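You operate a simulated robot arm through the tools that you are given. There is no shell and no other tool.

You are at the controls of a simulated robot arm. One attempt, no reset.

TASK
Unstopper the cone flask, give it one 10 ml dose, stopper it again and swirl it even.
Fine: lay the green stopper before the rocking mixer; dose on the round mat; park the nozzle arm, flask back. Set down upright: cone flask. Where these are worked on the way, their far stop is far enough and under half their travel is too little: nozzle arm.

The check looks at the end state, three seconds after you hand in, the way a careful person would. Anything else that was tipped, shoved, dropped, spilled or broken makes it a failure. A push-on lid holds only when it is set on centred and level and pressed home; a screw cap is set on level and turned clockwise until tight.

THE ROBOT
A 7-joint arm with a two-finger parallel gripper, fixed in place. Base frame: the origin is on the floor under the middle of its stand, x ahead of it, y to its left, z up; the work surface is at about z = 850. Lengths are in mm, angles in degrees, forces in N, time in s.
With the tool pointing down near the work surface it reaches from about 240 to 680 mm from the base axis. Its first joint turns from -66.0 to 66.0 degrees. Payload 2.4 kg.
Tool frame: the origin (TCP) lies between the finger pads and is the grasp point; the fingertips stand 30 mm ahead of it; z points along the fingers, y is the line along which they close. Largest opening 94 mm; finger width 28, thickness 10; the body of the gripper, 50 by 96 mm, starts 55 mm behind the TCP.
Orientation is told as [roll, pitch, yaw] about the base's x, y, z axes, in that order, counted from this pose: with the fingers straight down and closing along the base's y, the tool's x points along the base's -x, its y along +y and its z along -z.

THE INTERFACE
- The arm moves only by the tool step_arm. Its argument "motion" is a list of rows, each an object of numbers (a shift or turn left out is 0, a gripper value left out holds the last): "tx", "ty", "tz": the shift along the tool's x, y, z in mm; "ax", "ay", "az": the turn, a rotation vector about the tool's x, y, z in degrees; "hand": the opening, from 0 (shut) to 1 (fully open). In form: [{"tx": .., "ty": .., "tz": .., "ax": .., "ay": .., "az": .., "hand": ..}, ...]. A call has 1 to 20 rows; each row is the pose to reach, as a shift and turn from the pose commanded when the call began, along the tool's axes at that moment. A row lasts 0.2 s, in which the tool goes at most 50 mm and 8.6 degrees; a call with a longer step from one row to the next is refused whole, and so is a gripper value outside its range. Where a pose cannot be reached the arm comes as near as it can. A force on the tool above 40 N (or 10 N above the force at the start of the call, whichever is more), or a blocked arm, ends the call early, and 0.2 s more pass. Each finger travels about 153 mm/s and halts on what it meets, pressing with about 40 N; the grip force reading is that of the motor and also rises with nothing between the fingers. The clock runs only during rows and for 0.2 s after the last one: add rows that repeat a pose to give the fingers time. It gives the time, the measured TCP pose, the force on the tool (base axes), the opening and the grip force at its end, in the units of the frame above (readings bear some noise), with the torque about the TCP (base axes, N m) and any sound that the robot's microphone picked up, and new pictures: "pictures" is both (left out), scene, wrist or none.
- Cameras (640 x 400 px; columns grow to the right, rows downward): "scene" is fixed at [44.3, 480.3, 1446.7]; the picture's right is [-0.67, -0.75, 0.00], its down [-0.41, 0.36, -0.84] and it looks along [0.63, -0.56, -0.54] (base axes); focal length 343 px, centre (320, 200). "wrist" rides on the gripper at [76, 14, -102] in the tool frame; the picture's right is [-0.18, 0.98, 0.00], its down [-0.75, -0.14, -0.64] and it looks along [-0.63, -0.12, 0.77] (tool axes); focal length 243 px, centre (320, 200). There is no depth. A picture from a camera that has moved, and an enlarged one, comes with that camera's place and axes in the base frame and with its lens.
- close_up(camera, box): a new picture of the part [left, top, right, bottom] of that camera's present view, enlarged. The clock stands still meanwhile.
- hand_in(): hands the job in; it is judged then, once.

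Nothing tells you positions but the pictures and the camera data. Unless the task says otherwise, let go and move clear before handing in.

The tools are called after "Emit:" as a command line: name --argument value ..., lists and objects as JSON in quotes. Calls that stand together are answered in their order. step_arm: Moves the arm, as the interface text tells. Its arguments: {"type":"object","properties":{"motion":{"type":"array"},"pictures":{"type":"string","enum":["both","scene","wrist","none"]}},"required":["motion"]} The other tools are called the same way: close_up (camera, box) takes an enlarged picture of a part of a camera's view; hand_in () hands the job in.

At the start:

```text
clock: 0.0
eef_pos: [311.6, -97.5, 1230.9]
tool_rot: [0.1, 0.0, 0.0]
ft_force: [-0.5, -1.0, 0.7]
ft_torque: [-0.04, 0.0, 0.0]
finger_gap: 94.0
grasp_force: 0.0
```

scene: 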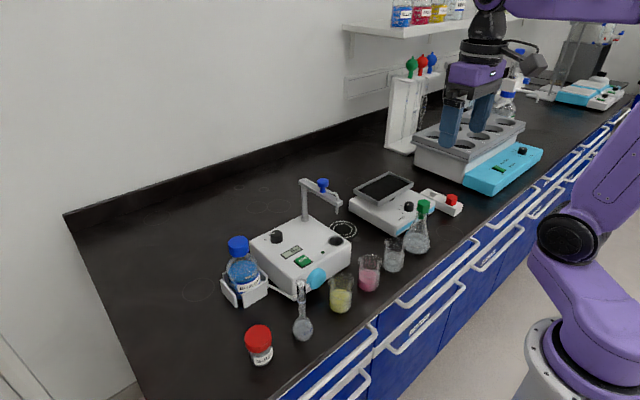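
wrist: 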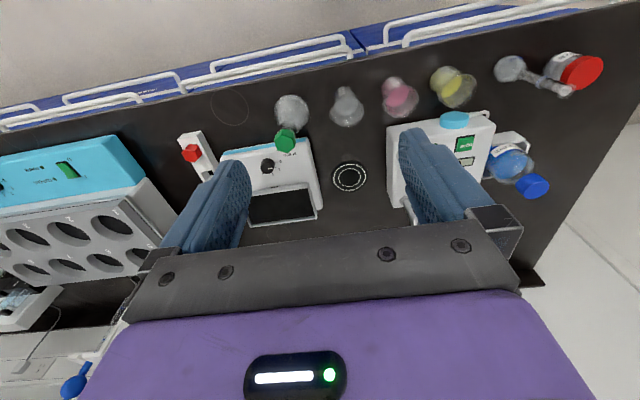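

I see a bench with a cone flask with a green stopper, a dispenser with a nozzle arm, a round mat, beakers and a rocking mixer. I'll look closer at each before moving.

Emit:
close_up --camera "scene" --box '[220, 160, 380, 260]'

Emit:
close_up --camera "scene" --box '[340, 160, 500, 260]'

Emit:
close_up --camera "scene" --box '[220, 220, 420, 345]'

Emit:
close_up --camera "wrist" --box '[160, 70, 400, 220]'

Emit:
close_up --camera "wrist" --box '[320, 70, 560, 220]'

```text
4.00 times, centred on (300, 210) of scene
camera zoom: at [44.3, 480.3, 1446.7], right [-0.67, -0.75, 0.0], down [-0.41, 0.36, -0.84], along [0.63, -0.56, -0.54], focal length 1370 px, centre (400, 160)
```

zoom: 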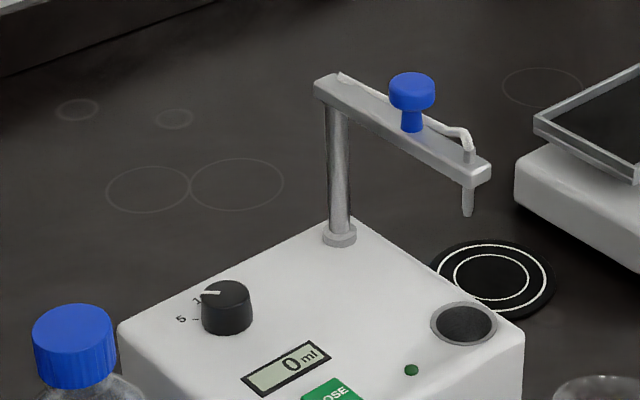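

```text
4.00 times, centred on (420, 210) of scene
camera zoom: at [44.3, 480.3, 1446.7], right [-0.67, -0.75, 0.0], down [-0.41, 0.36, -0.84], along [0.63, -0.56, -0.54], focal length 1370 px, centre (-80, 160)
```

zoom: 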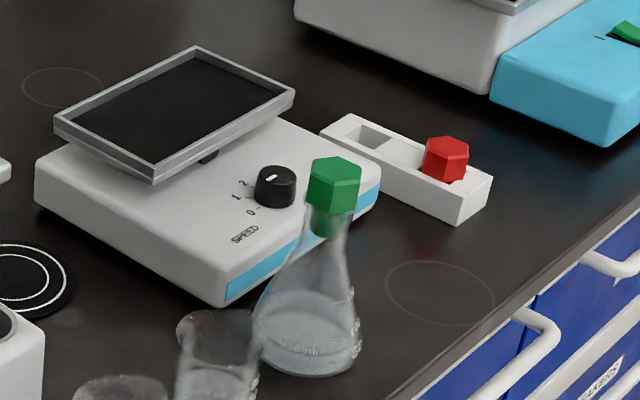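

```text
3.20 times, centred on (320, 282) of scene
camera zoom: at [44.3, 480.3, 1446.7], right [-0.67, -0.75, 0.0], down [-0.41, 0.36, -0.84], along [0.63, -0.56, -0.54], focal length 1096 px, centre (320, -64)
```

zoom: 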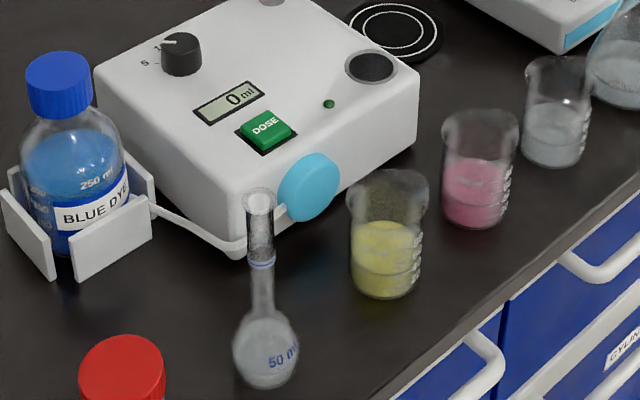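

```text
2.67 times, centred on (280, 145) of wrist
camera zoom: at [234.0, -83.7, 1333.1], right [0.18, 0.98, 0.0], down [0.75, -0.14, 0.64], along [0.63, -0.12, -0.77], focal length 647 px, centre (427, 347)
```

zoom: 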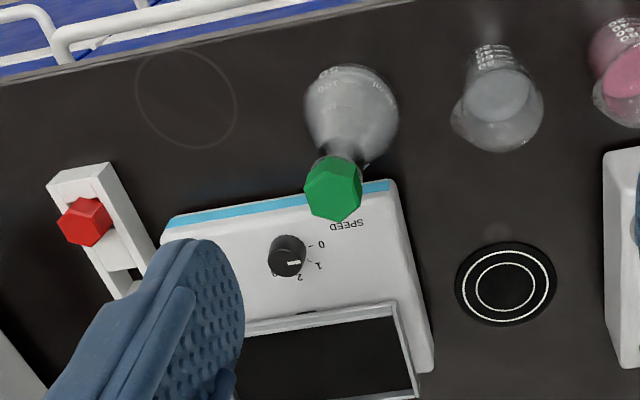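

```text
2.67 times, centred on (440, 145) of wrist
camera zoom: at [234.0, -83.7, 1333.1], right [0.18, 0.98, 0.0], down [0.75, -0.14, 0.64], along [0.63, -0.12, -0.77], focal length 647 px, centre (0, 347)
```

zoom: 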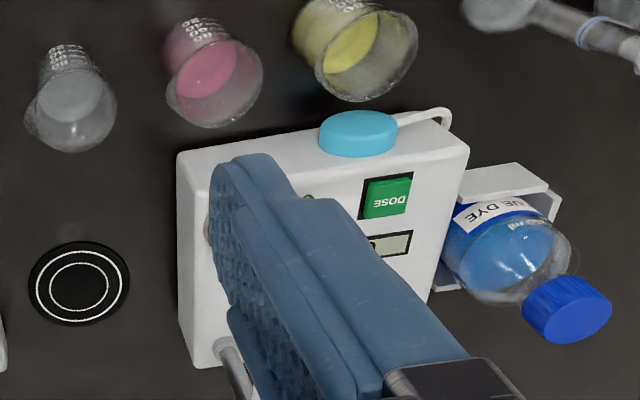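

The nozzle arm looks parked over the drain cup on the dispenser, with the post near (612, 27). The round mat is near (572, -80), and the flask is near (396, -174), in front of the tray (rocking) mixer. Next I'll move over the dispenser to read the dial.

Emit:
step_arm --motion '[{"tx": -11, "ty": 36, "tz": 13}, {"tx": -22, "ty": 72, "tz": 27}, {"tx": -33, "ty": 108, "tz": 40}, {"tx": -44, "ty": 145, "tz": 54}, {"tx": -54, "ty": 181, "tz": 67}, {"tx": -64.4, "ty": 217.5, "tz": 81}, {"tx": -64.4, "ty": 217.5, "tz": 81}]'

```text
clock: 1.6
eef_pos: [374.6, 118.2, 1150.1]
tool_rot: [0.1, 0.0, 0.0]
ft_force: [0.0, 0.0, -0.5]
ft_torque: [-0.02, -0.01, 0.01]
finger_gap: 94.2
grasp_force: 0.2
camera wrist: at [297.9, 133.1, 1252.8], right [0.19, 0.98, 0.0], down [0.75, -0.14, 0.64], along [0.63, -0.12, -0.77], focal length 243 px, centre (320, 200)
```

scene: 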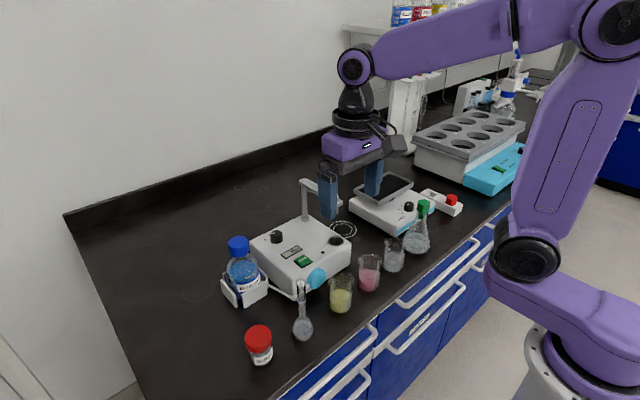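
wrist: 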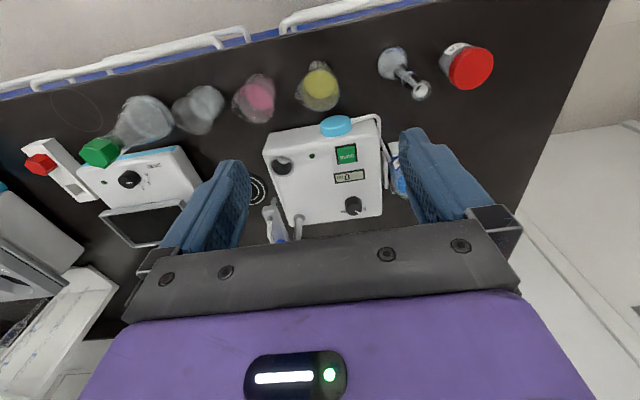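

Emit:
close_up --camera "wrist" --box '[300, 130, 396, 220]'

Emit:
close_up --camera "wrist" --box '[240, 110, 400, 250]'

Emit:
close_up --camera "scene" --box '[250, 220, 330, 270]'

```text
4.44 times, centred on (348, 175) of wrist
camera zoom: at [297.9, 133.1, 1252.8], right [0.19, 0.98, 0.0], down [0.75, -0.14, 0.64], along [0.63, -0.12, -0.77], focal length 1078 px, centre (196, 311)
```

zoom: 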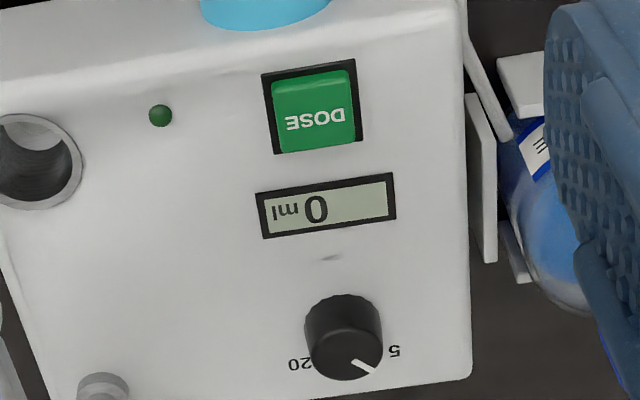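

```text
2.86 times, centred on (320, 180) of wrist
camera zoom: at [297.9, 133.1, 1252.8], right [0.19, 0.98, 0.0], down [0.75, -0.14, 0.64], along [0.63, -0.12, -0.77], focal length 693 px, centre (320, 257)
```

zoom: 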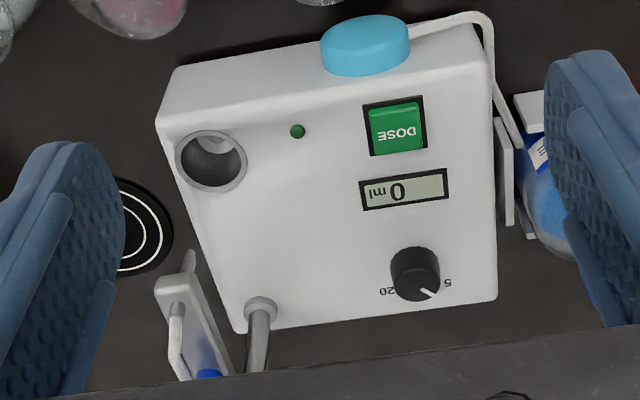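

```text
8.00 times, centred on (290, 245) of scene
camera zoom: at [44.2, 480.3, 1446.7], right [-0.67, -0.75, 0.0], down [-0.41, 0.36, -0.84], along [0.63, -0.56, -0.54], focal length 2741 px, centre (560, -160)
```

zoom: 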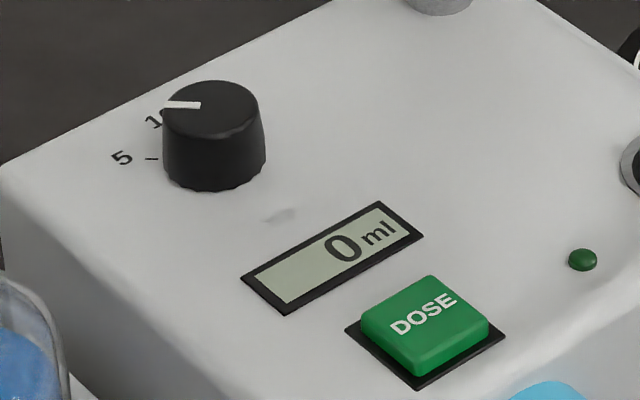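

The dial labels run 5, 10, 20 and the pointer sits at 5, so it has to be turned clockwise to 10. I take the dial to be near (590, 139), and I'll hover above it next.

Emit:
step_arm --motion '[{"tx": -36, "ty": 4, "tz": 20, "hand": 0.65}, {"tx": -72, "ty": 8, "tz": 40}, {"tx": -108, "ty": 12, "tz": 65}, {"tx": -144, "ty": 15, "tz": 90}, {"tx": -180, "ty": 18, "tz": 115}, {"tx": -214, "ty": 20, "tz": 140}, {"tx": -214, "ty": 20, "tz": 140}]'

```text
clock: 3.2
eef_pos: [590.7, 137.7, 1009.7]
tool_rot: [-0.1, 0.0, 0.0]
ft_force: [0.5, -0.1, 0.7]
ft_torque: [0.0, 0.01, 0.0]
finger_gap: 61.2
grasp_force: 0.1
camera wrist: at [514.1, 153.9, 1112.4], right [0.18, 0.98, 0.0], down [0.75, -0.14, 0.64], along [0.63, -0.12, -0.77], focal length 243 px, centre (320, 200)
```

scene: 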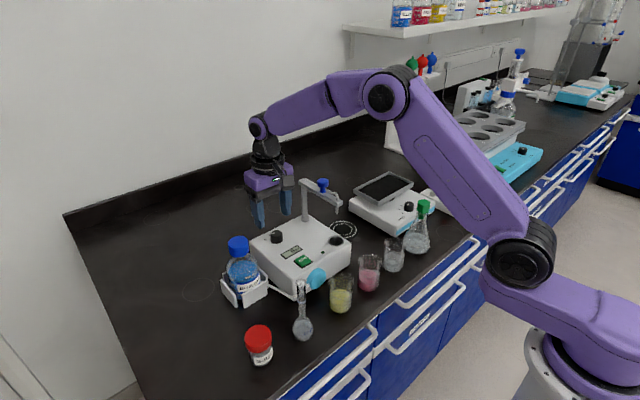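
wrist: 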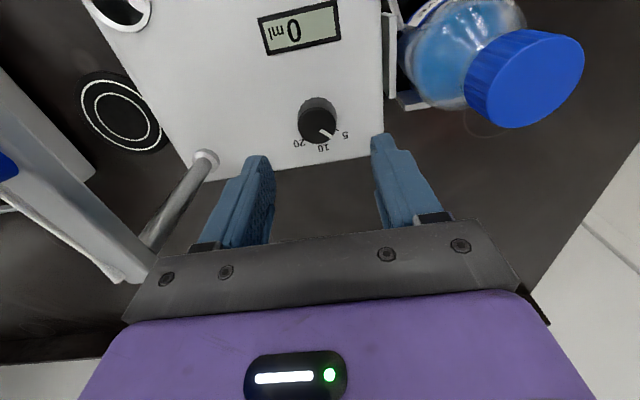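

Emit:
close_up --camera "wrist" --box '[280, 80, 360, 160]'

Emit:
close_up --camera "wrist" --box '[0, 60, 260, 300]'

```text
5.00 times, centred on (320, 120) of wrist
camera zoom: at [514.1, 153.9, 1112.4], right [0.18, 0.98, 0.0], down [0.75, -0.14, 0.64], along [0.63, -0.12, -0.77], focal length 1213 px, centre (320, 600)
```

zoom: 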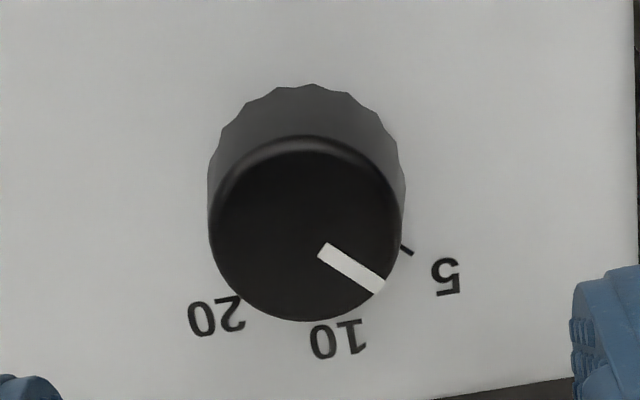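

```text
1.67 times, centred on (130, 180) of wrist
camera zoom: at [514.1, 153.9, 1112.4], right [0.18, 0.98, 0.0], down [0.75, -0.14, 0.64], along [0.63, -0.12, -0.77], focal length 404 px, centre (637, 233)
```

zoom: 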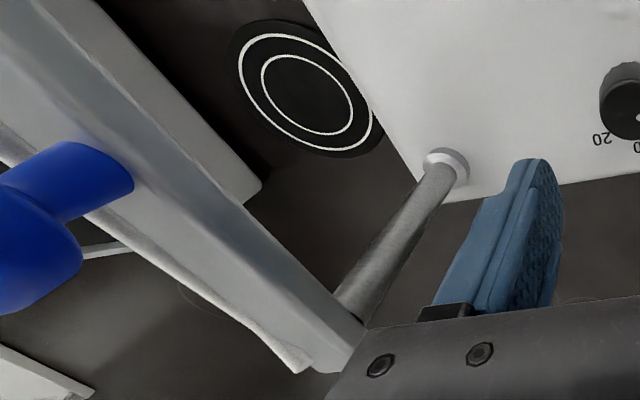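

The three labels confirm that the pointer is at 5 and that 10 lies 45° clockwise. I'll centre over the dial at about (587, 138), lower so the tips straddle the knob, and grip it.

Emit:
step_arm --motion '[{"tx": 3, "ty": -1.8, "tz": 20}, {"tx": 3, "ty": -1.8, "tz": 40}, {"tx": 3, "ty": -1.8, "tz": 50}, {"tx": 3, "ty": -1.8, "tz": 56}, {"tx": 3, "ty": -1.8, "tz": 56}]'

```text
clock: 4.4
eef_pos: [587.3, 137.1, 954.6]
tool_rot: [0.0, -0.2, -0.1]
ft_force: [-2.9, -1.2, 15.2]
ft_torque: [-0.04, 0.32, 0.08]
finger_gap: 61.3
grasp_force: 0.0
camera wrist: at [510.2, 151.5, 1057.2], right [0.18, 0.98, 0.0], down [0.75, -0.14, 0.64], along [0.63, -0.12, -0.77], focal length 243 px, centre (320, 200)
```

scene: 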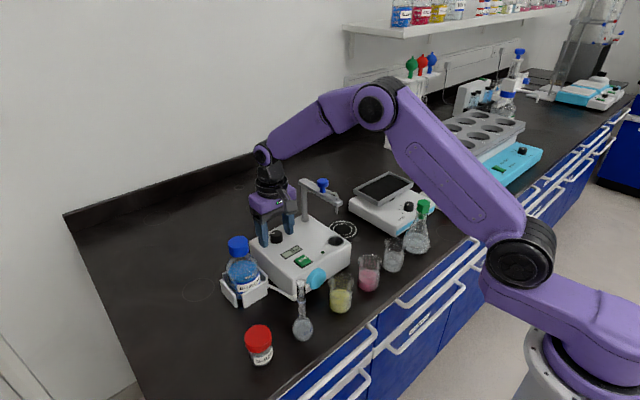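
wrist: 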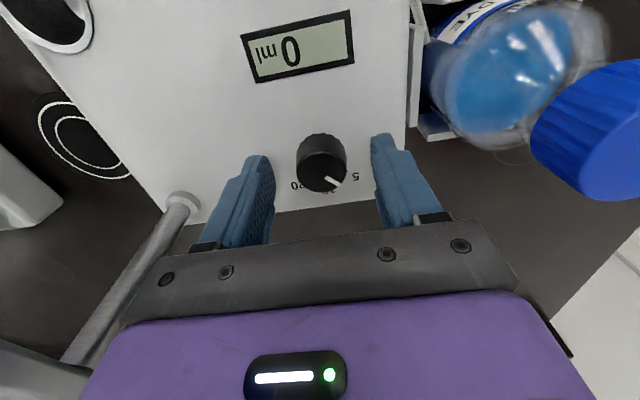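

The fingertips are touching the dispenser top with about 15 N. I'll back off 3 mm, grip the dial and turn it 45° clockwise.

Emit:
step_arm --motion '[{"tz": -3}, {"tz": -3, "hand": 0.2}, {"tz": -3, "hand": 0.2}, {"tz": -3, "hand": 0.2}]'

```text
clock: 5.4
eef_pos: [587.4, 137.7, 954.6]
tool_rot: [0.1, 0.1, 0.0]
ft_force: [0.2, 5.6, -18.1]
ft_torque: [0.21, -1.06, -0.03]
finger_gap: 29.5
grasp_force: 45.0
camera wrist: at [509.8, 152.7, 1057.6], right [0.18, 0.98, 0.0], down [0.75, -0.14, 0.64], along [0.63, -0.12, -0.77], focal length 243 px, centre (320, 200)
```

scene: 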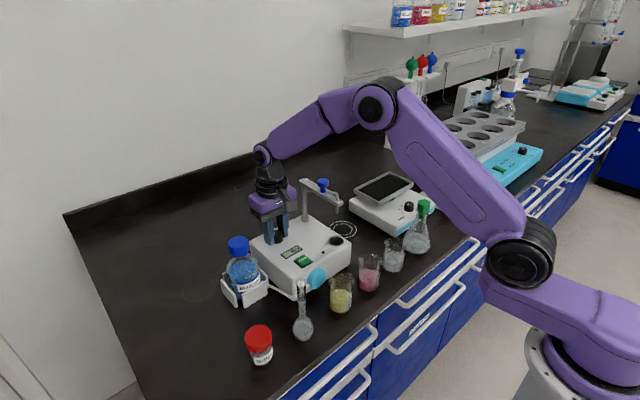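
wrist: 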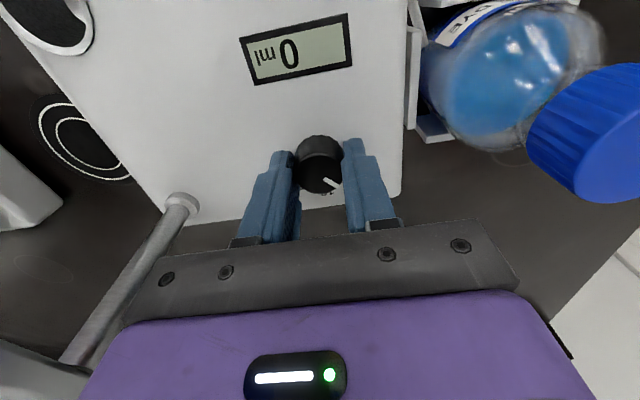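

The dial is gripped with a 29.5 mm gap, though the arm is pulling up slightly. I'll ease down 2 mm and turn 45° clockwise.

Emit:
step_arm --motion '[{"tz": 2, "az": 0}, {"tz": 2, "az": 8}, {"tz": 2, "az": 16}, {"tz": 2, "az": 24}, {"tz": 2, "az": 32}, {"tz": 2, "az": 40}, {"tz": 2, "az": 45}, {"tz": 2, "az": 45}, {"tz": 2, "az": 45}]'

```text
clock: 7.4
eef_pos: [586.2, 137.1, 954.9]
tool_rot: [0.1, 0.1, -45.2]
ft_force: [-9.5, 5.1, 3.8]
ft_torque: [0.18, 0.3, 0.0]
finger_gap: 29.2
grasp_force: 44.9
camera wrist: at [541.7, 201.5, 1057.4], right [0.83, 0.56, 0.0], down [0.43, -0.63, 0.64], along [0.36, -0.53, -0.77], focal length 243 px, centre (320, 200)
```

scene: 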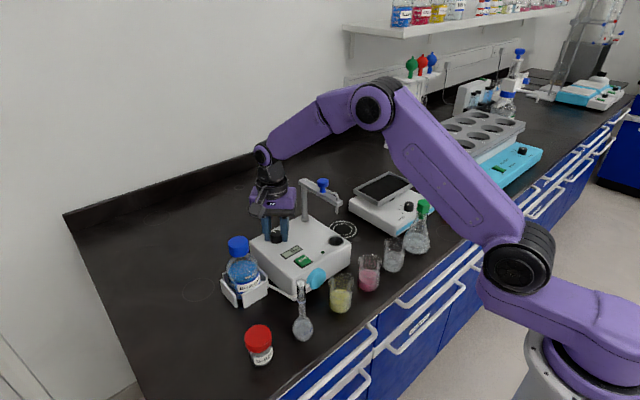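
wrist: 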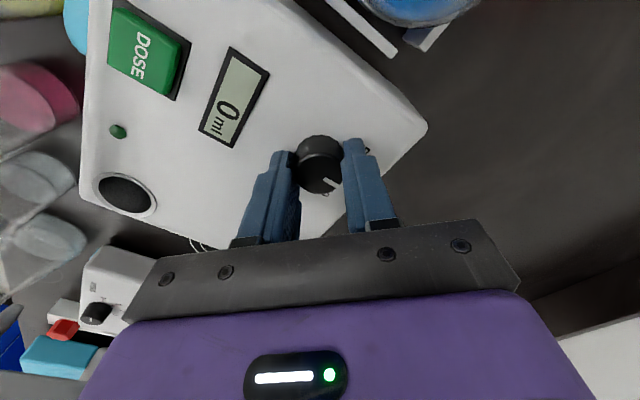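

The dial turned along with the hand. I'll open, rise and rotate back to check where the pointer landed.

Emit:
step_arm --motion '[{"hand": 0.6}, {"hand": 0.6}, {"tz": -20}, {"tz": -50, "az": -8}, {"tz": -60, "az": -16}, {"tz": -60, "az": -24}, {"tz": -60, "az": -32}, {"tz": -60, "az": -40}, {"tz": -60, "az": -45}, {"tz": -60, "az": -45}]'

Emit:
close_up --camera "wrist" --box '[280, 80, 360, 160]'

```text
clock: 9.6
eef_pos: [584.5, 136.8, 1014.4]
tool_rot: [-0.1, 0.1, 0.1]
ft_force: [0.2, 0.6, 0.9]
ft_torque: [-0.01, 0.04, 0.0]
finger_gap: 56.6
grasp_force: 0.0
camera wrist: at [508.4, 151.7, 1116.8], right [0.18, 0.98, 0.0], down [0.75, -0.14, 0.64], along [0.63, -0.12, -0.77], focal length 243 px, centre (320, 200)
```

scene: 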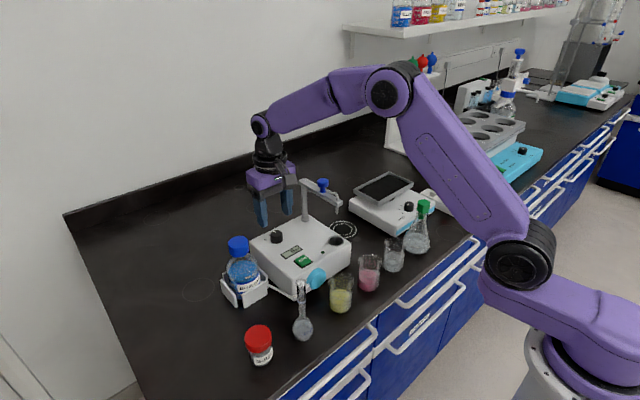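
wrist: 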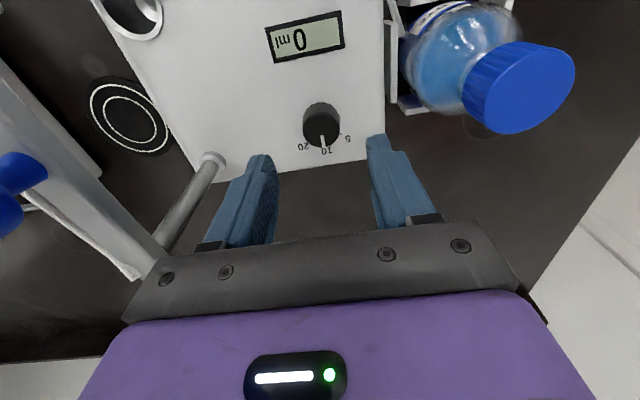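

```text
5.00 times, centred on (320, 120) of wrist
camera zoom: at [508.4, 151.7, 1116.8], right [0.18, 0.98, 0.0], down [0.75, -0.14, 0.64], along [0.63, -0.12, -0.77], focal length 1213 px, centre (320, 600)
```

zoom: 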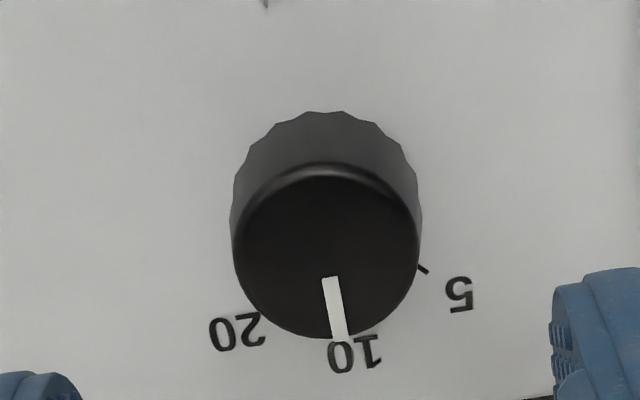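

The pointer is now on 10. Next I'll rise and travel over the flask to measure the stopper.

Emit:
step_arm --motion '[{"tz": -45}, {"tz": -90}, {"tz": -126}, {"tx": 24, "ty": -39, "tz": -126}, {"tx": 48, "ty": -78, "tz": -126}, {"tx": 72, "ty": -117, "tz": -126}, {"tx": 96, "ty": -156, "tz": -126}, {"tx": 120, "ty": -195, "tz": -126}, {"tx": 144, "ty": -234, "tz": -126}, {"tx": 168, "ty": -273, "tz": -126}, {"tx": 189, "ty": -311, "tz": -126}, {"tx": 189, "ty": -311, "tz": -126}]'

Emit:
close_up --camera "wrist" --box '[240, 60, 400, 160]'

Emit:
close_up --camera "scene" --box '[380, 190, 460, 260]'

```text
clock: 12.2
eef_pos: [395.6, -173.9, 1140.1]
tool_rot: [0.1, 0.0, 0.0]
ft_force: [0.6, -1.2, 0.0]
ft_torque: [-0.01, 0.01, 0.02]
finger_gap: 56.7
grasp_force: 0.1
camera wrist: at [319.0, -159.2, 1243.6], right [0.18, 0.98, 0.0], down [0.75, -0.14, 0.64], along [0.63, -0.12, -0.77], focal length 243 px, centre (320, 200)
```

scene: 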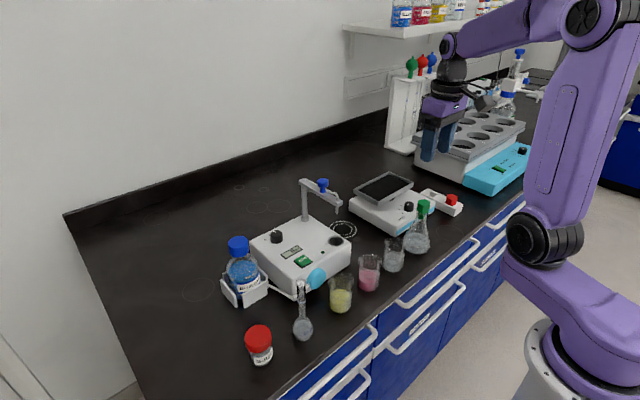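
wrist: 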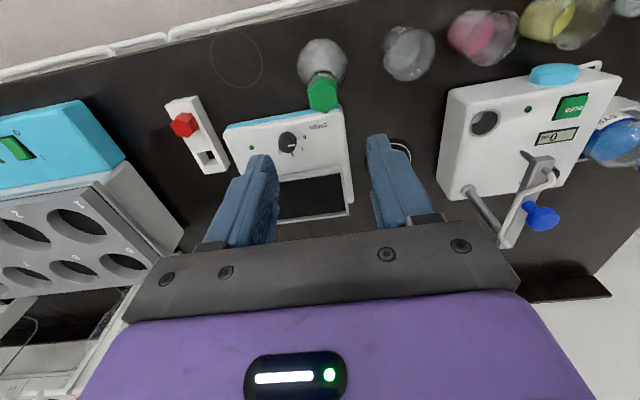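

```text
4.00 times, centred on (320, 110) of wrist
camera zoom: at [319.0, -159.2, 1243.6], right [0.18, 0.98, 0.0], down [0.75, -0.14, 0.64], along [0.63, -0.12, -0.77], focal length 970 px, centre (320, 560)
```

zoom: 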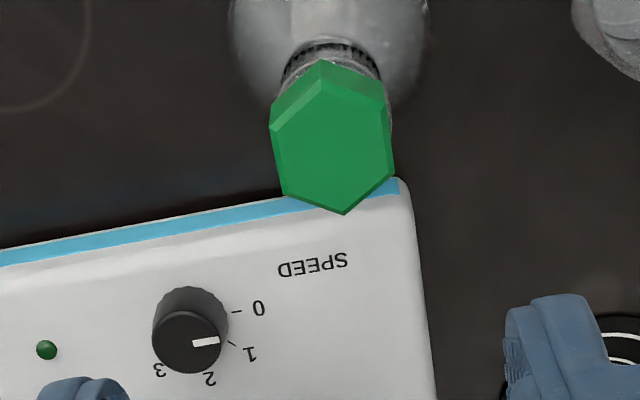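

```text
5.71 times, centred on (420, 225) of scene
camera zoom: at [44.3, 480.3, 1446.7], right [-0.67, -0.75, 0.0], down [-0.41, 0.36, -0.84], along [0.63, -0.56, -0.54], focal length 1958 px, centre (-251, 57)
```

zoom: 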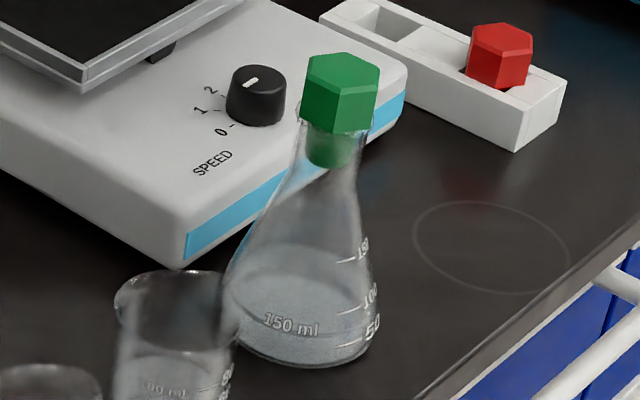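

The stopper head centre comes out at about (396, -170), with its top at z≈990 and its hex flats facing ±y. I'll descend and grip just the head.

Emit:
step_arm --motion '[{"ty": 1.5, "tz": 40}, {"ty": 3.4, "tz": 80}, {"ty": 3.4, "tz": 115}, {"ty": 3.4, "tz": 132}, {"ty": 3.4, "tz": 140}, {"ty": 3.4, "tz": 140}]'

Emit:
close_up --camera "wrist" --box '[220, 80, 420, 240]'

Emit:
close_up --camera "scene" --box '[380, 160, 480, 260]'

```text
clock: 13.6
eef_pos: [398.9, -170.9, 1000.4]
tool_rot: [-0.1, -0.1, -0.1]
ft_force: [0.6, 0.2, 0.4]
ft_torque: [0.0, -0.02, 0.0]
finger_gap: 56.5
grasp_force: 0.0
camera wrist: at [320.5, -155.9, 1103.6], right [0.18, 0.98, 0.0], down [0.75, -0.14, 0.64], along [0.63, -0.12, -0.77], focal length 243 px, centre (320, 200)
```

scene: 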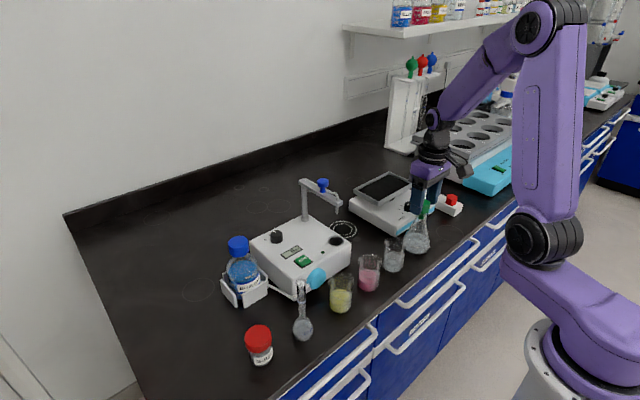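
wrist: 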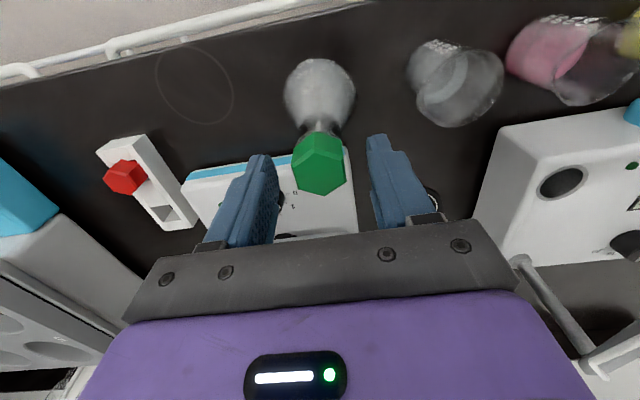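

```text
2.50 times, centred on (320, 160) of wrist
camera zoom: at [320.5, -155.9, 1103.6], right [0.18, 0.98, 0.0], down [0.75, -0.14, 0.64], along [0.63, -0.12, -0.77], focal length 606 px, centre (320, 300)
```

zoom: 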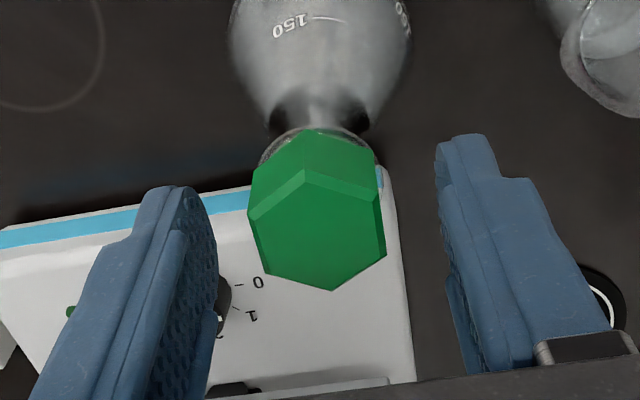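

```text
4.00 times, centred on (430, 210) of scene
camera zoom: at [44.3, 480.3, 1446.7], right [-0.67, -0.75, 0.0], down [-0.41, 0.36, -0.84], along [0.63, -0.56, -0.54], focal length 1370 px, centre (-120, 160)
```

zoom: 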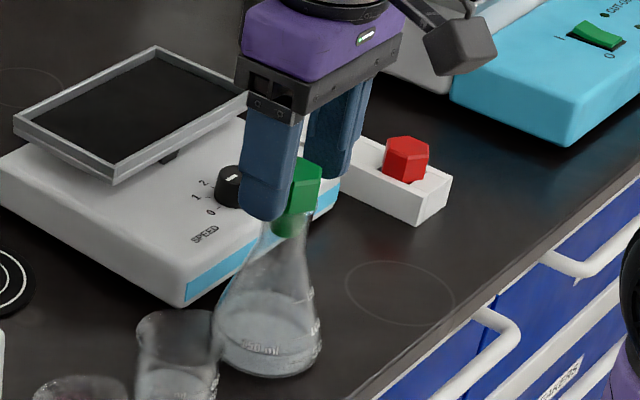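

The head sits between the fingers. I'll close, then try a small lift to see whether the stopper comes free of the flask.

Emit:
step_arm --motion '[{"hand": 0.2}, {"hand": 0.2}, {"hand": 0.2}, {"tz": -2, "hand": 0.2}, {"tz": -4, "hand": 0.2}, {"tz": -4, "hand": 0.2}]'

Emit:
close_up --camera "scene" --box '[380, 160, 480, 260]'

```text
clock: 15.0
eef_pos: [398.4, -170.7, 1005.7]
tool_rot: [0.0, 0.0, -0.1]
ft_force: [0.4, 0.0, 0.1]
ft_torque: [0.01, -0.03, -0.01]
finger_gap: 26.0
grasp_force: 40.2
camera wrist: at [320.4, -156.1, 1108.1], right [0.18, 0.98, 0.0], down [0.75, -0.14, 0.64], along [0.63, -0.12, -0.77], focal length 243 px, centre (320, 200)
```

scene: 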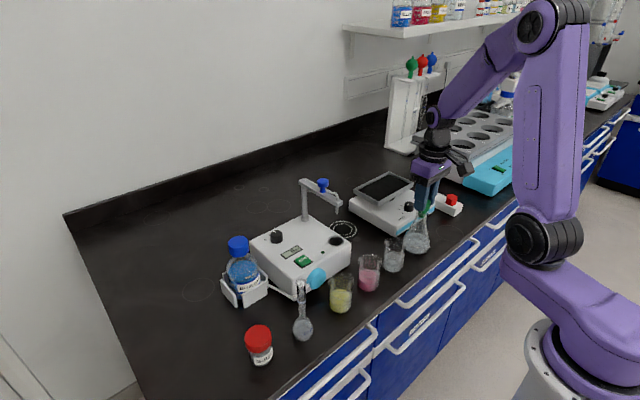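
wrist: 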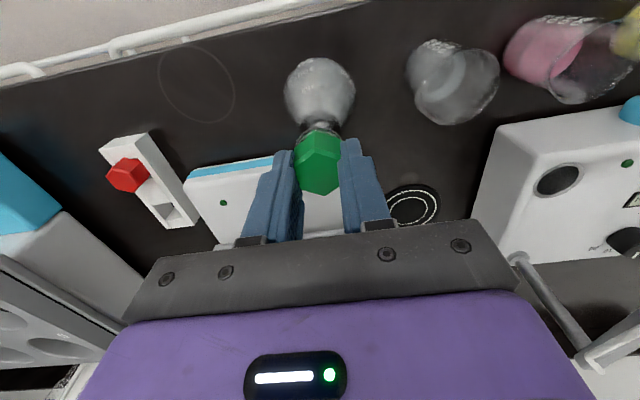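

```text
4.00 times, centred on (430, 210) of scene
camera zoom: at [44.3, 480.3, 1446.7], right [-0.67, -0.75, 0.0], down [-0.41, 0.36, -0.84], along [0.63, -0.56, -0.54], focal length 1370 px, centre (-120, 160)
```

zoom: 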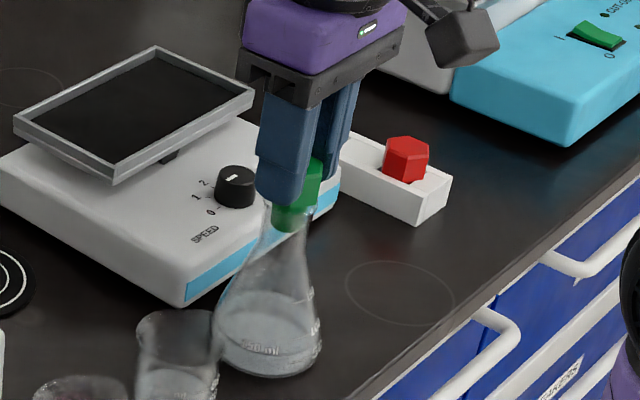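

The flask base hasn't moved while the plug seems to have risen slightly, and the force is near zero. I'll lift further and look again.

Emit:
step_arm --motion '[{"tz": -6}, {"tz": -12}, {"tz": -18}, {"tz": -18}]'

Emit:
close_up --camera "scene" --box '[380, 160, 480, 260]'

```text
clock: 16.0
eef_pos: [397.5, -170.4, 1023.9]
tool_rot: [0.0, 0.0, 0.1]
ft_force: [-0.4, 0.4, 0.1]
ft_torque: [-0.03, -0.01, 0.01]
finger_gap: 26.0
grasp_force: 40.0
camera wrist: at [320.3, -156.0, 1125.6], right [0.18, 0.98, 0.0], down [0.75, -0.14, 0.64], along [0.63, -0.12, -0.77], focal length 243 px, centre (320, 200)
```

scene: 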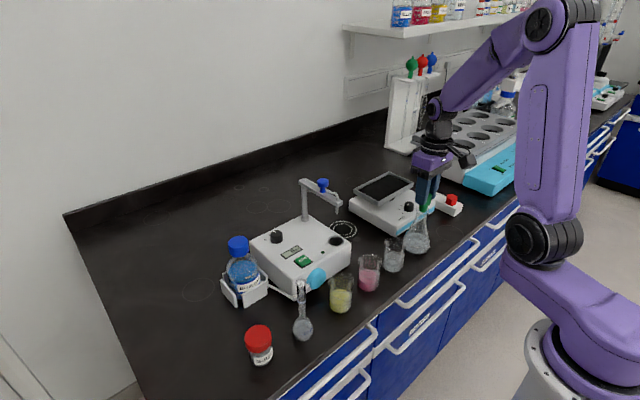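
wrist: 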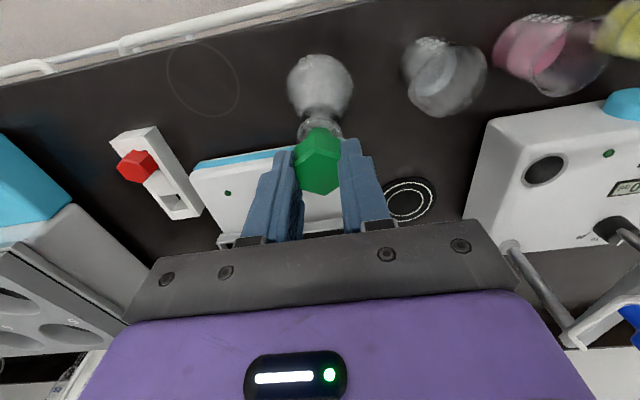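

```text
4.00 times, centred on (430, 210) of scene
camera zoom: at [44.3, 480.3, 1446.7], right [-0.67, -0.75, 0.0], down [-0.41, 0.36, -0.84], along [0.63, -0.56, -0.54], focal length 1370 px, centre (-120, 160)
```

zoom: 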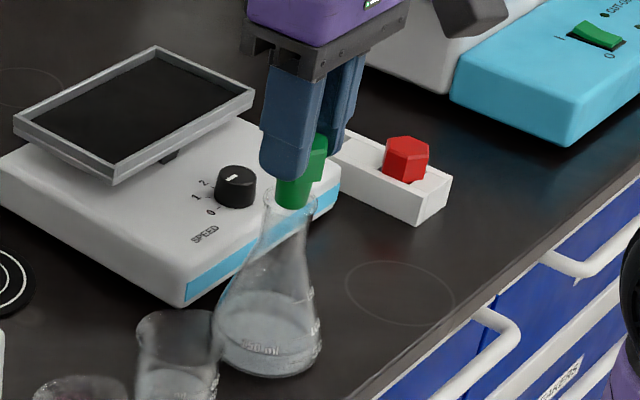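

The stopper is sliding out and the flask is staying put. I'll raise it fully clear and measure the neck and the plug.

Emit:
step_arm --motion '[{"tz": -20}, {"tz": -40}, {"tz": -60}, {"tz": -60}]'

Emit:
close_up --camera "scene" --box '[384, 150, 464, 260]'

Emit:
close_up --camera "wrist" --box '[250, 40, 400, 140]'

```text
clock: 17.0
eef_pos: [397.6, -170.3, 1083.1]
tool_rot: [-0.1, 0.1, 0.1]
ft_force: [0.8, 0.8, 0.4]
ft_torque: [0.02, 0.03, -0.03]
finger_gap: 26.0
grasp_force: 39.8
camera wrist: at [320.9, -154.7, 1185.7], right [0.18, 0.98, 0.0], down [0.75, -0.14, 0.64], along [0.63, -0.12, -0.77], focal length 243 px, centre (320, 200)
```

scene: 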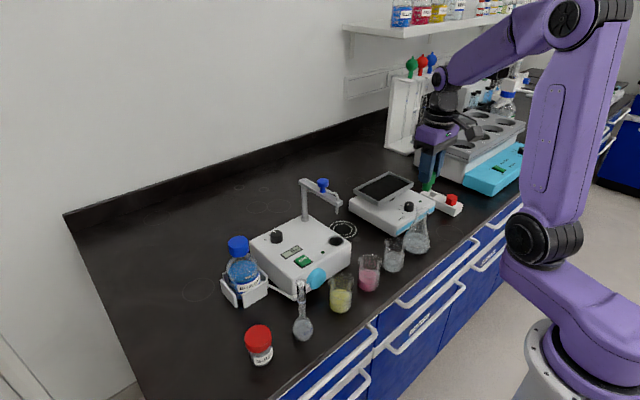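
wrist: 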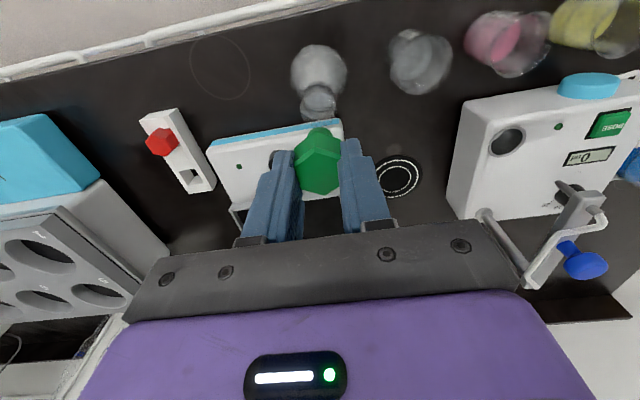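

```text
3.64 times, centred on (424, 205) of scene
camera zoom: at [44.2, 480.3, 1446.7], right [-0.67, -0.75, 0.0], down [-0.41, 0.36, -0.84], along [0.63, -0.56, -0.54], focal length 1246 px, centre (-58, 182)
```

zoom: 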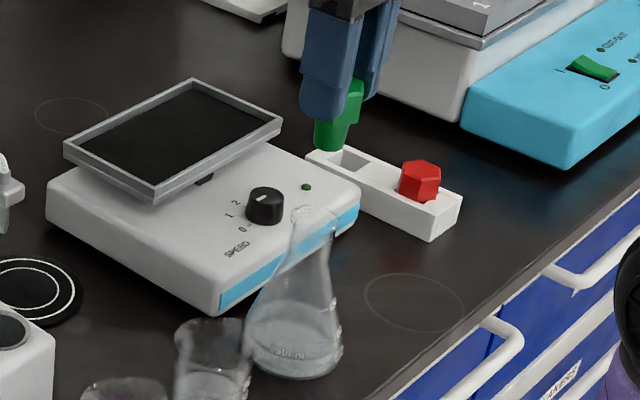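

```text
4.00 times, centred on (325, 90) of wrist
camera zoom: at [320.9, -154.7, 1185.7], right [0.18, 0.98, 0.0], down [0.75, -0.14, 0.64], along [0.63, -0.12, -0.77], focal length 970 px, centre (300, 640)
```

zoom: 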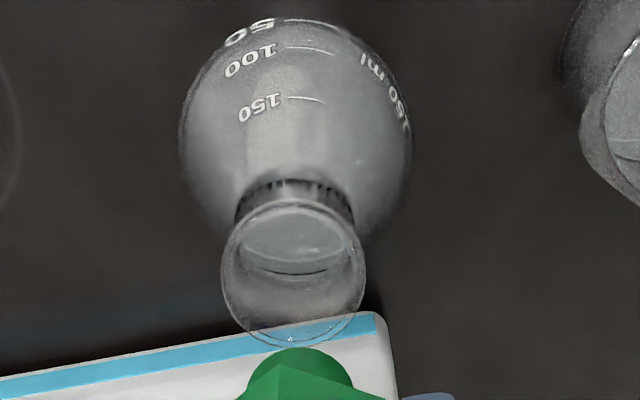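

The stopper is out. The flask rim sits near (394, -170, 972), about 31 mm across, with a 26 mm neck. I'll carry the stopper in front of the rocking mixer to about (398, -250) and lower it.

Emit:
step_arm --motion '[{"ty": -40}, {"ty": -80}, {"ty": -80, "tz": 40}, {"ty": -80, "tz": 80}, {"ty": -80, "tz": 120}, {"ty": -80, "tz": 150}, {"ty": -80, "tz": 165}, {"ty": -80, "tz": 172}, {"ty": -80, "tz": 172}]'

Emit:
close_up --camera "scene" --box '[390, 160, 490, 260]'

```text
clock: 19.0
eef_pos: [396.9, -250.4, 910.3]
tool_rot: [0.0, -0.1, -0.2]
ft_force: [0.4, 0.2, 1.1]
ft_torque: [0.0, -0.01, 0.0]
finger_gap: 26.0
grasp_force: 39.7
camera wrist: at [320.7, -235.1, 1012.4], right [0.18, 0.98, 0.0], down [0.75, -0.14, 0.64], along [0.63, -0.12, -0.77], focal length 243 px, centre (320, 200)
```

scene: 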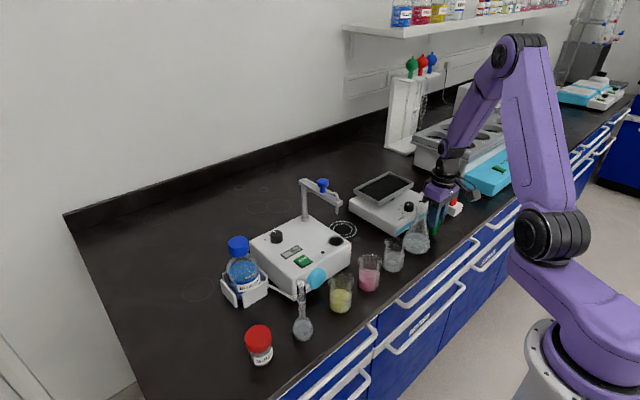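
wrist: 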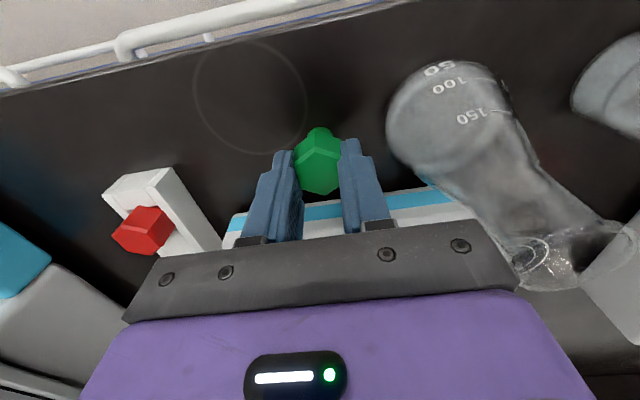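

```text
4.00 times, centred on (440, 210) of scene
camera zoom: at [44.3, 480.3, 1446.7], right [-0.67, -0.75, 0.0], down [-0.41, 0.36, -0.84], along [0.63, -0.56, -0.54], focal length 1370 px, centre (-160, 160)
```

zoom: 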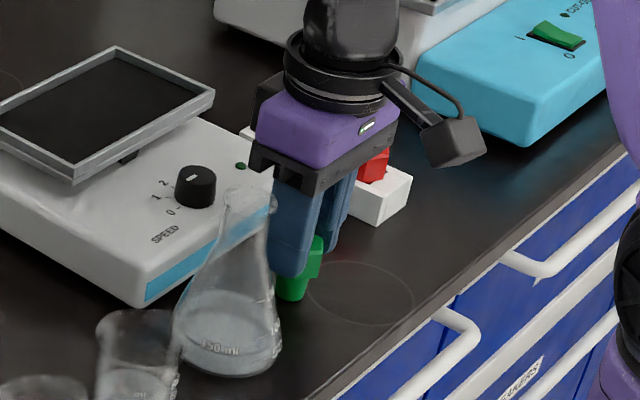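

The plug is close to the bench. I'll step down gently and watch the force.

Emit:
step_arm --motion '[{"tz": 3}, {"tz": 6}, {"tz": 8}, {"tz": 8}]' --pictures "none"

Emit:
close_up --camera "scene" --box '[410, 200, 470, 250]'

```text
clock: 20.0
eef_pos: [397.8, -250.0, 903.5]
tool_rot: [-0.1, -0.2, 0.0]
ft_force: [1.1, 1.2, 23.5]
ft_torque: [0.01, -0.09, 0.0]
finger_gap: 28.3
grasp_force: 39.6
```

```text
8.00 times, centred on (440, 225) of scene
camera zoom: at [44.0, 480.5, 1446.7], right [-0.67, -0.75, 0.0], down [-0.41, 0.36, -0.84], along [0.63, -0.56, -0.54], focal length 2741 px, centre (-640, 0)
```

zoom: 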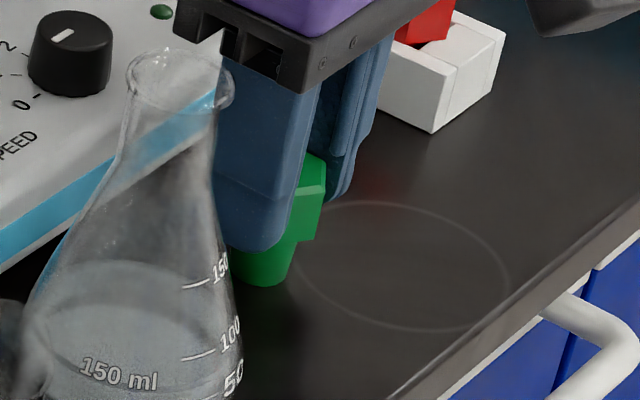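

The plug is on the bench, pressing with about 23 N. I'll ease off 2 mm, open and rise straight up.

Emit:
step_arm --motion '[{"tz": -1}, {"tz": -2}, {"tz": -2}, {"tz": -2, "hand": 0.42}, {"tz": -2, "hand": 0.5}, {"tz": -2, "hand": 0.5}, {"tz": -20, "hand": 0.5}, {"tz": -60}, {"tz": -105}, {"tz": -150}, {"tz": -150}]'

Emit:
close_up --camera "scene" --box '[400, 190, 480, 250]'

Emit:
close_up --camera "wrist" --box '[240, 20, 400, 140]'

```text
clock: 22.4
eef_pos: [397.2, -248.6, 1055.3]
tool_rot: [0.0, -0.1, -0.1]
ft_force: [-0.6, -0.4, -0.3]
ft_torque: [-0.01, -0.02, 0.02]
finger_gap: 47.3
grasp_force: 0.2
camera wrist: at [319.7, -233.5, 1156.9], right [0.18, 0.98, 0.0], down [0.75, -0.14, 0.64], along [0.63, -0.12, -0.77], focal length 243 px, centre (320, 200)
```

scene: 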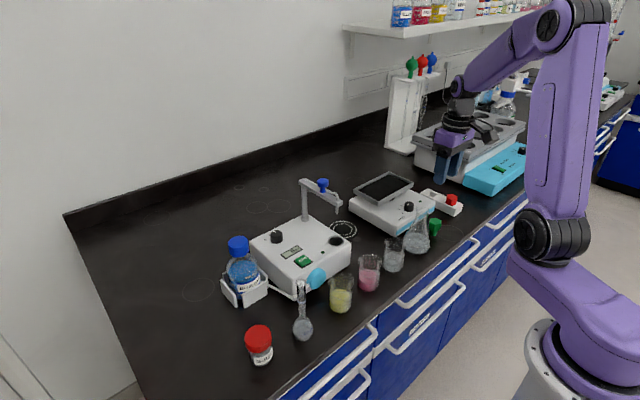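
wrist: 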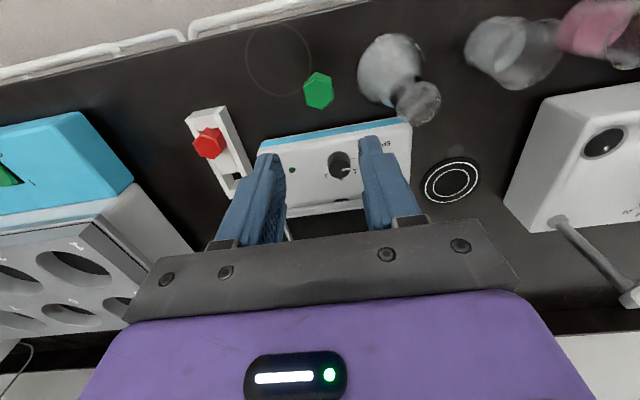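

```text
6.67 times, centred on (440, 220) of scene
camera zoom: at [44.2, 480.3, 1446.7], right [-0.67, -0.75, 0.0], down [-0.41, 0.36, -0.84], along [0.63, -0.56, -0.54], focal length 2284 px, centre (-480, 67)
```

zoom: 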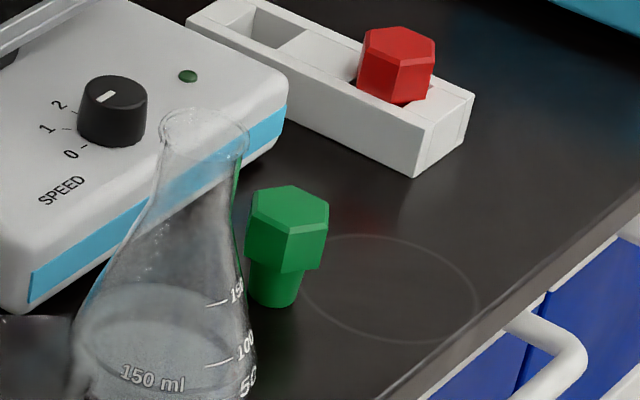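

```text
3.33 times, centred on (320, 80) of wrist
camera zoom: at [319.7, -233.5, 1156.9], right [0.18, 0.98, 0.0], down [0.75, -0.14, 0.64], along [0.63, -0.12, -0.77], focal length 809 px, centre (320, 600)
```

zoom: 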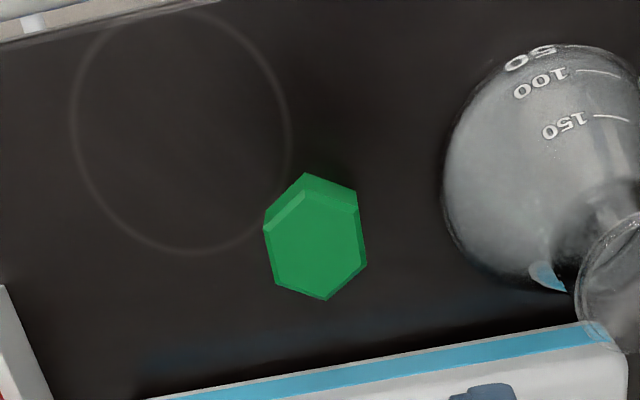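

The green stopper is standing on its plug in front of the mixer at about (396, -249). I'll hover over the open flask to line up a vertical grip on its rim and neck.

Emit:
step_arm --motion '[{"tx": 1, "ty": 40, "hand": 0.62}, {"tx": 3, "ty": 79, "hand": 0.62}, {"tx": 3, "ty": 79, "hand": 0.62}]'

Emit:
close_up --camera "wrist" --box '[240, 40, 400, 160]'

Emit:
close_up --camera "scene" --box '[380, 180, 460, 260]'

```text
clock: 23.2
eef_pos: [391.7, -170.6, 1052.6]
tool_rot: [0.0, 0.0, 0.0]
ft_force: [0.2, 0.1, 0.3]
ft_torque: [0.01, 0.0, -0.02]
finger_gap: 58.3
grasp_force: 0.1
camera wrist: at [314.5, -156.3, 1154.4], right [0.18, 0.98, 0.0], down [0.75, -0.14, 0.64], along [0.63, -0.12, -0.77], focal length 243 px, centre (320, 200)
```

scene: 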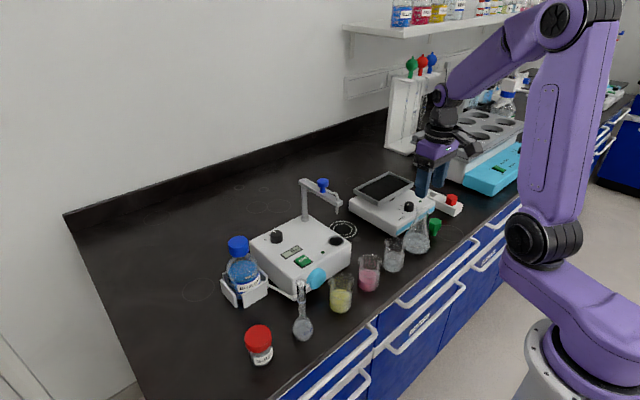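
wrist: 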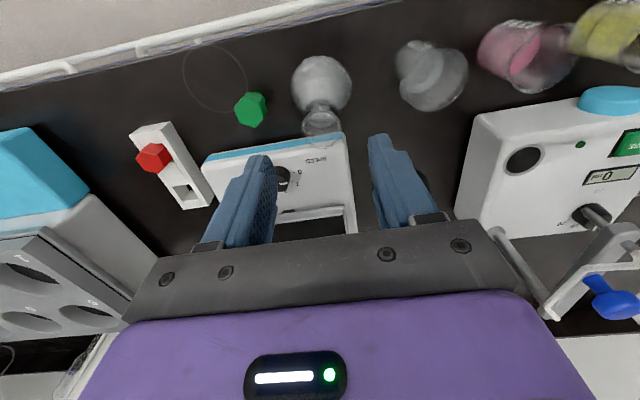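

```text
3.33 times, centred on (320, 100) of wrist
camera zoom: at [314.5, -156.3, 1154.4], right [0.18, 0.98, 0.0], down [0.75, -0.14, 0.64], along [0.63, -0.12, -0.77], focal length 809 px, centre (320, 533)
```

zoom: 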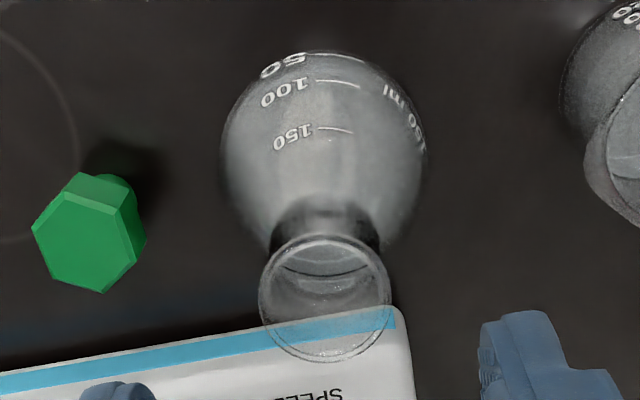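

```text
5.00 times, centred on (420, 220) of scene
camera zoom: at [44.2, 480.3, 1446.7], right [-0.67, -0.75, 0.0], down [-0.41, 0.36, -0.84], along [0.63, -0.56, -0.54], focal length 1713 px, centre (-180, 100)
```

zoom: 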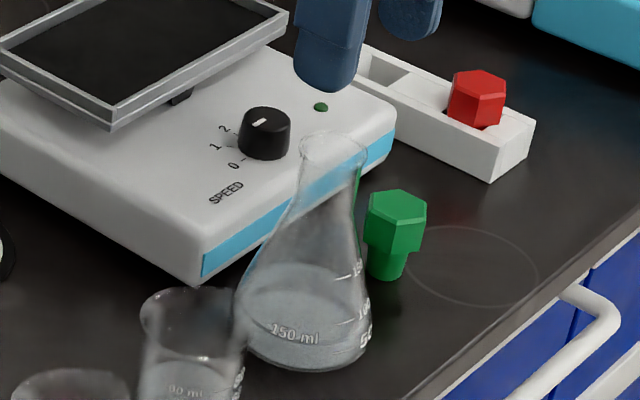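

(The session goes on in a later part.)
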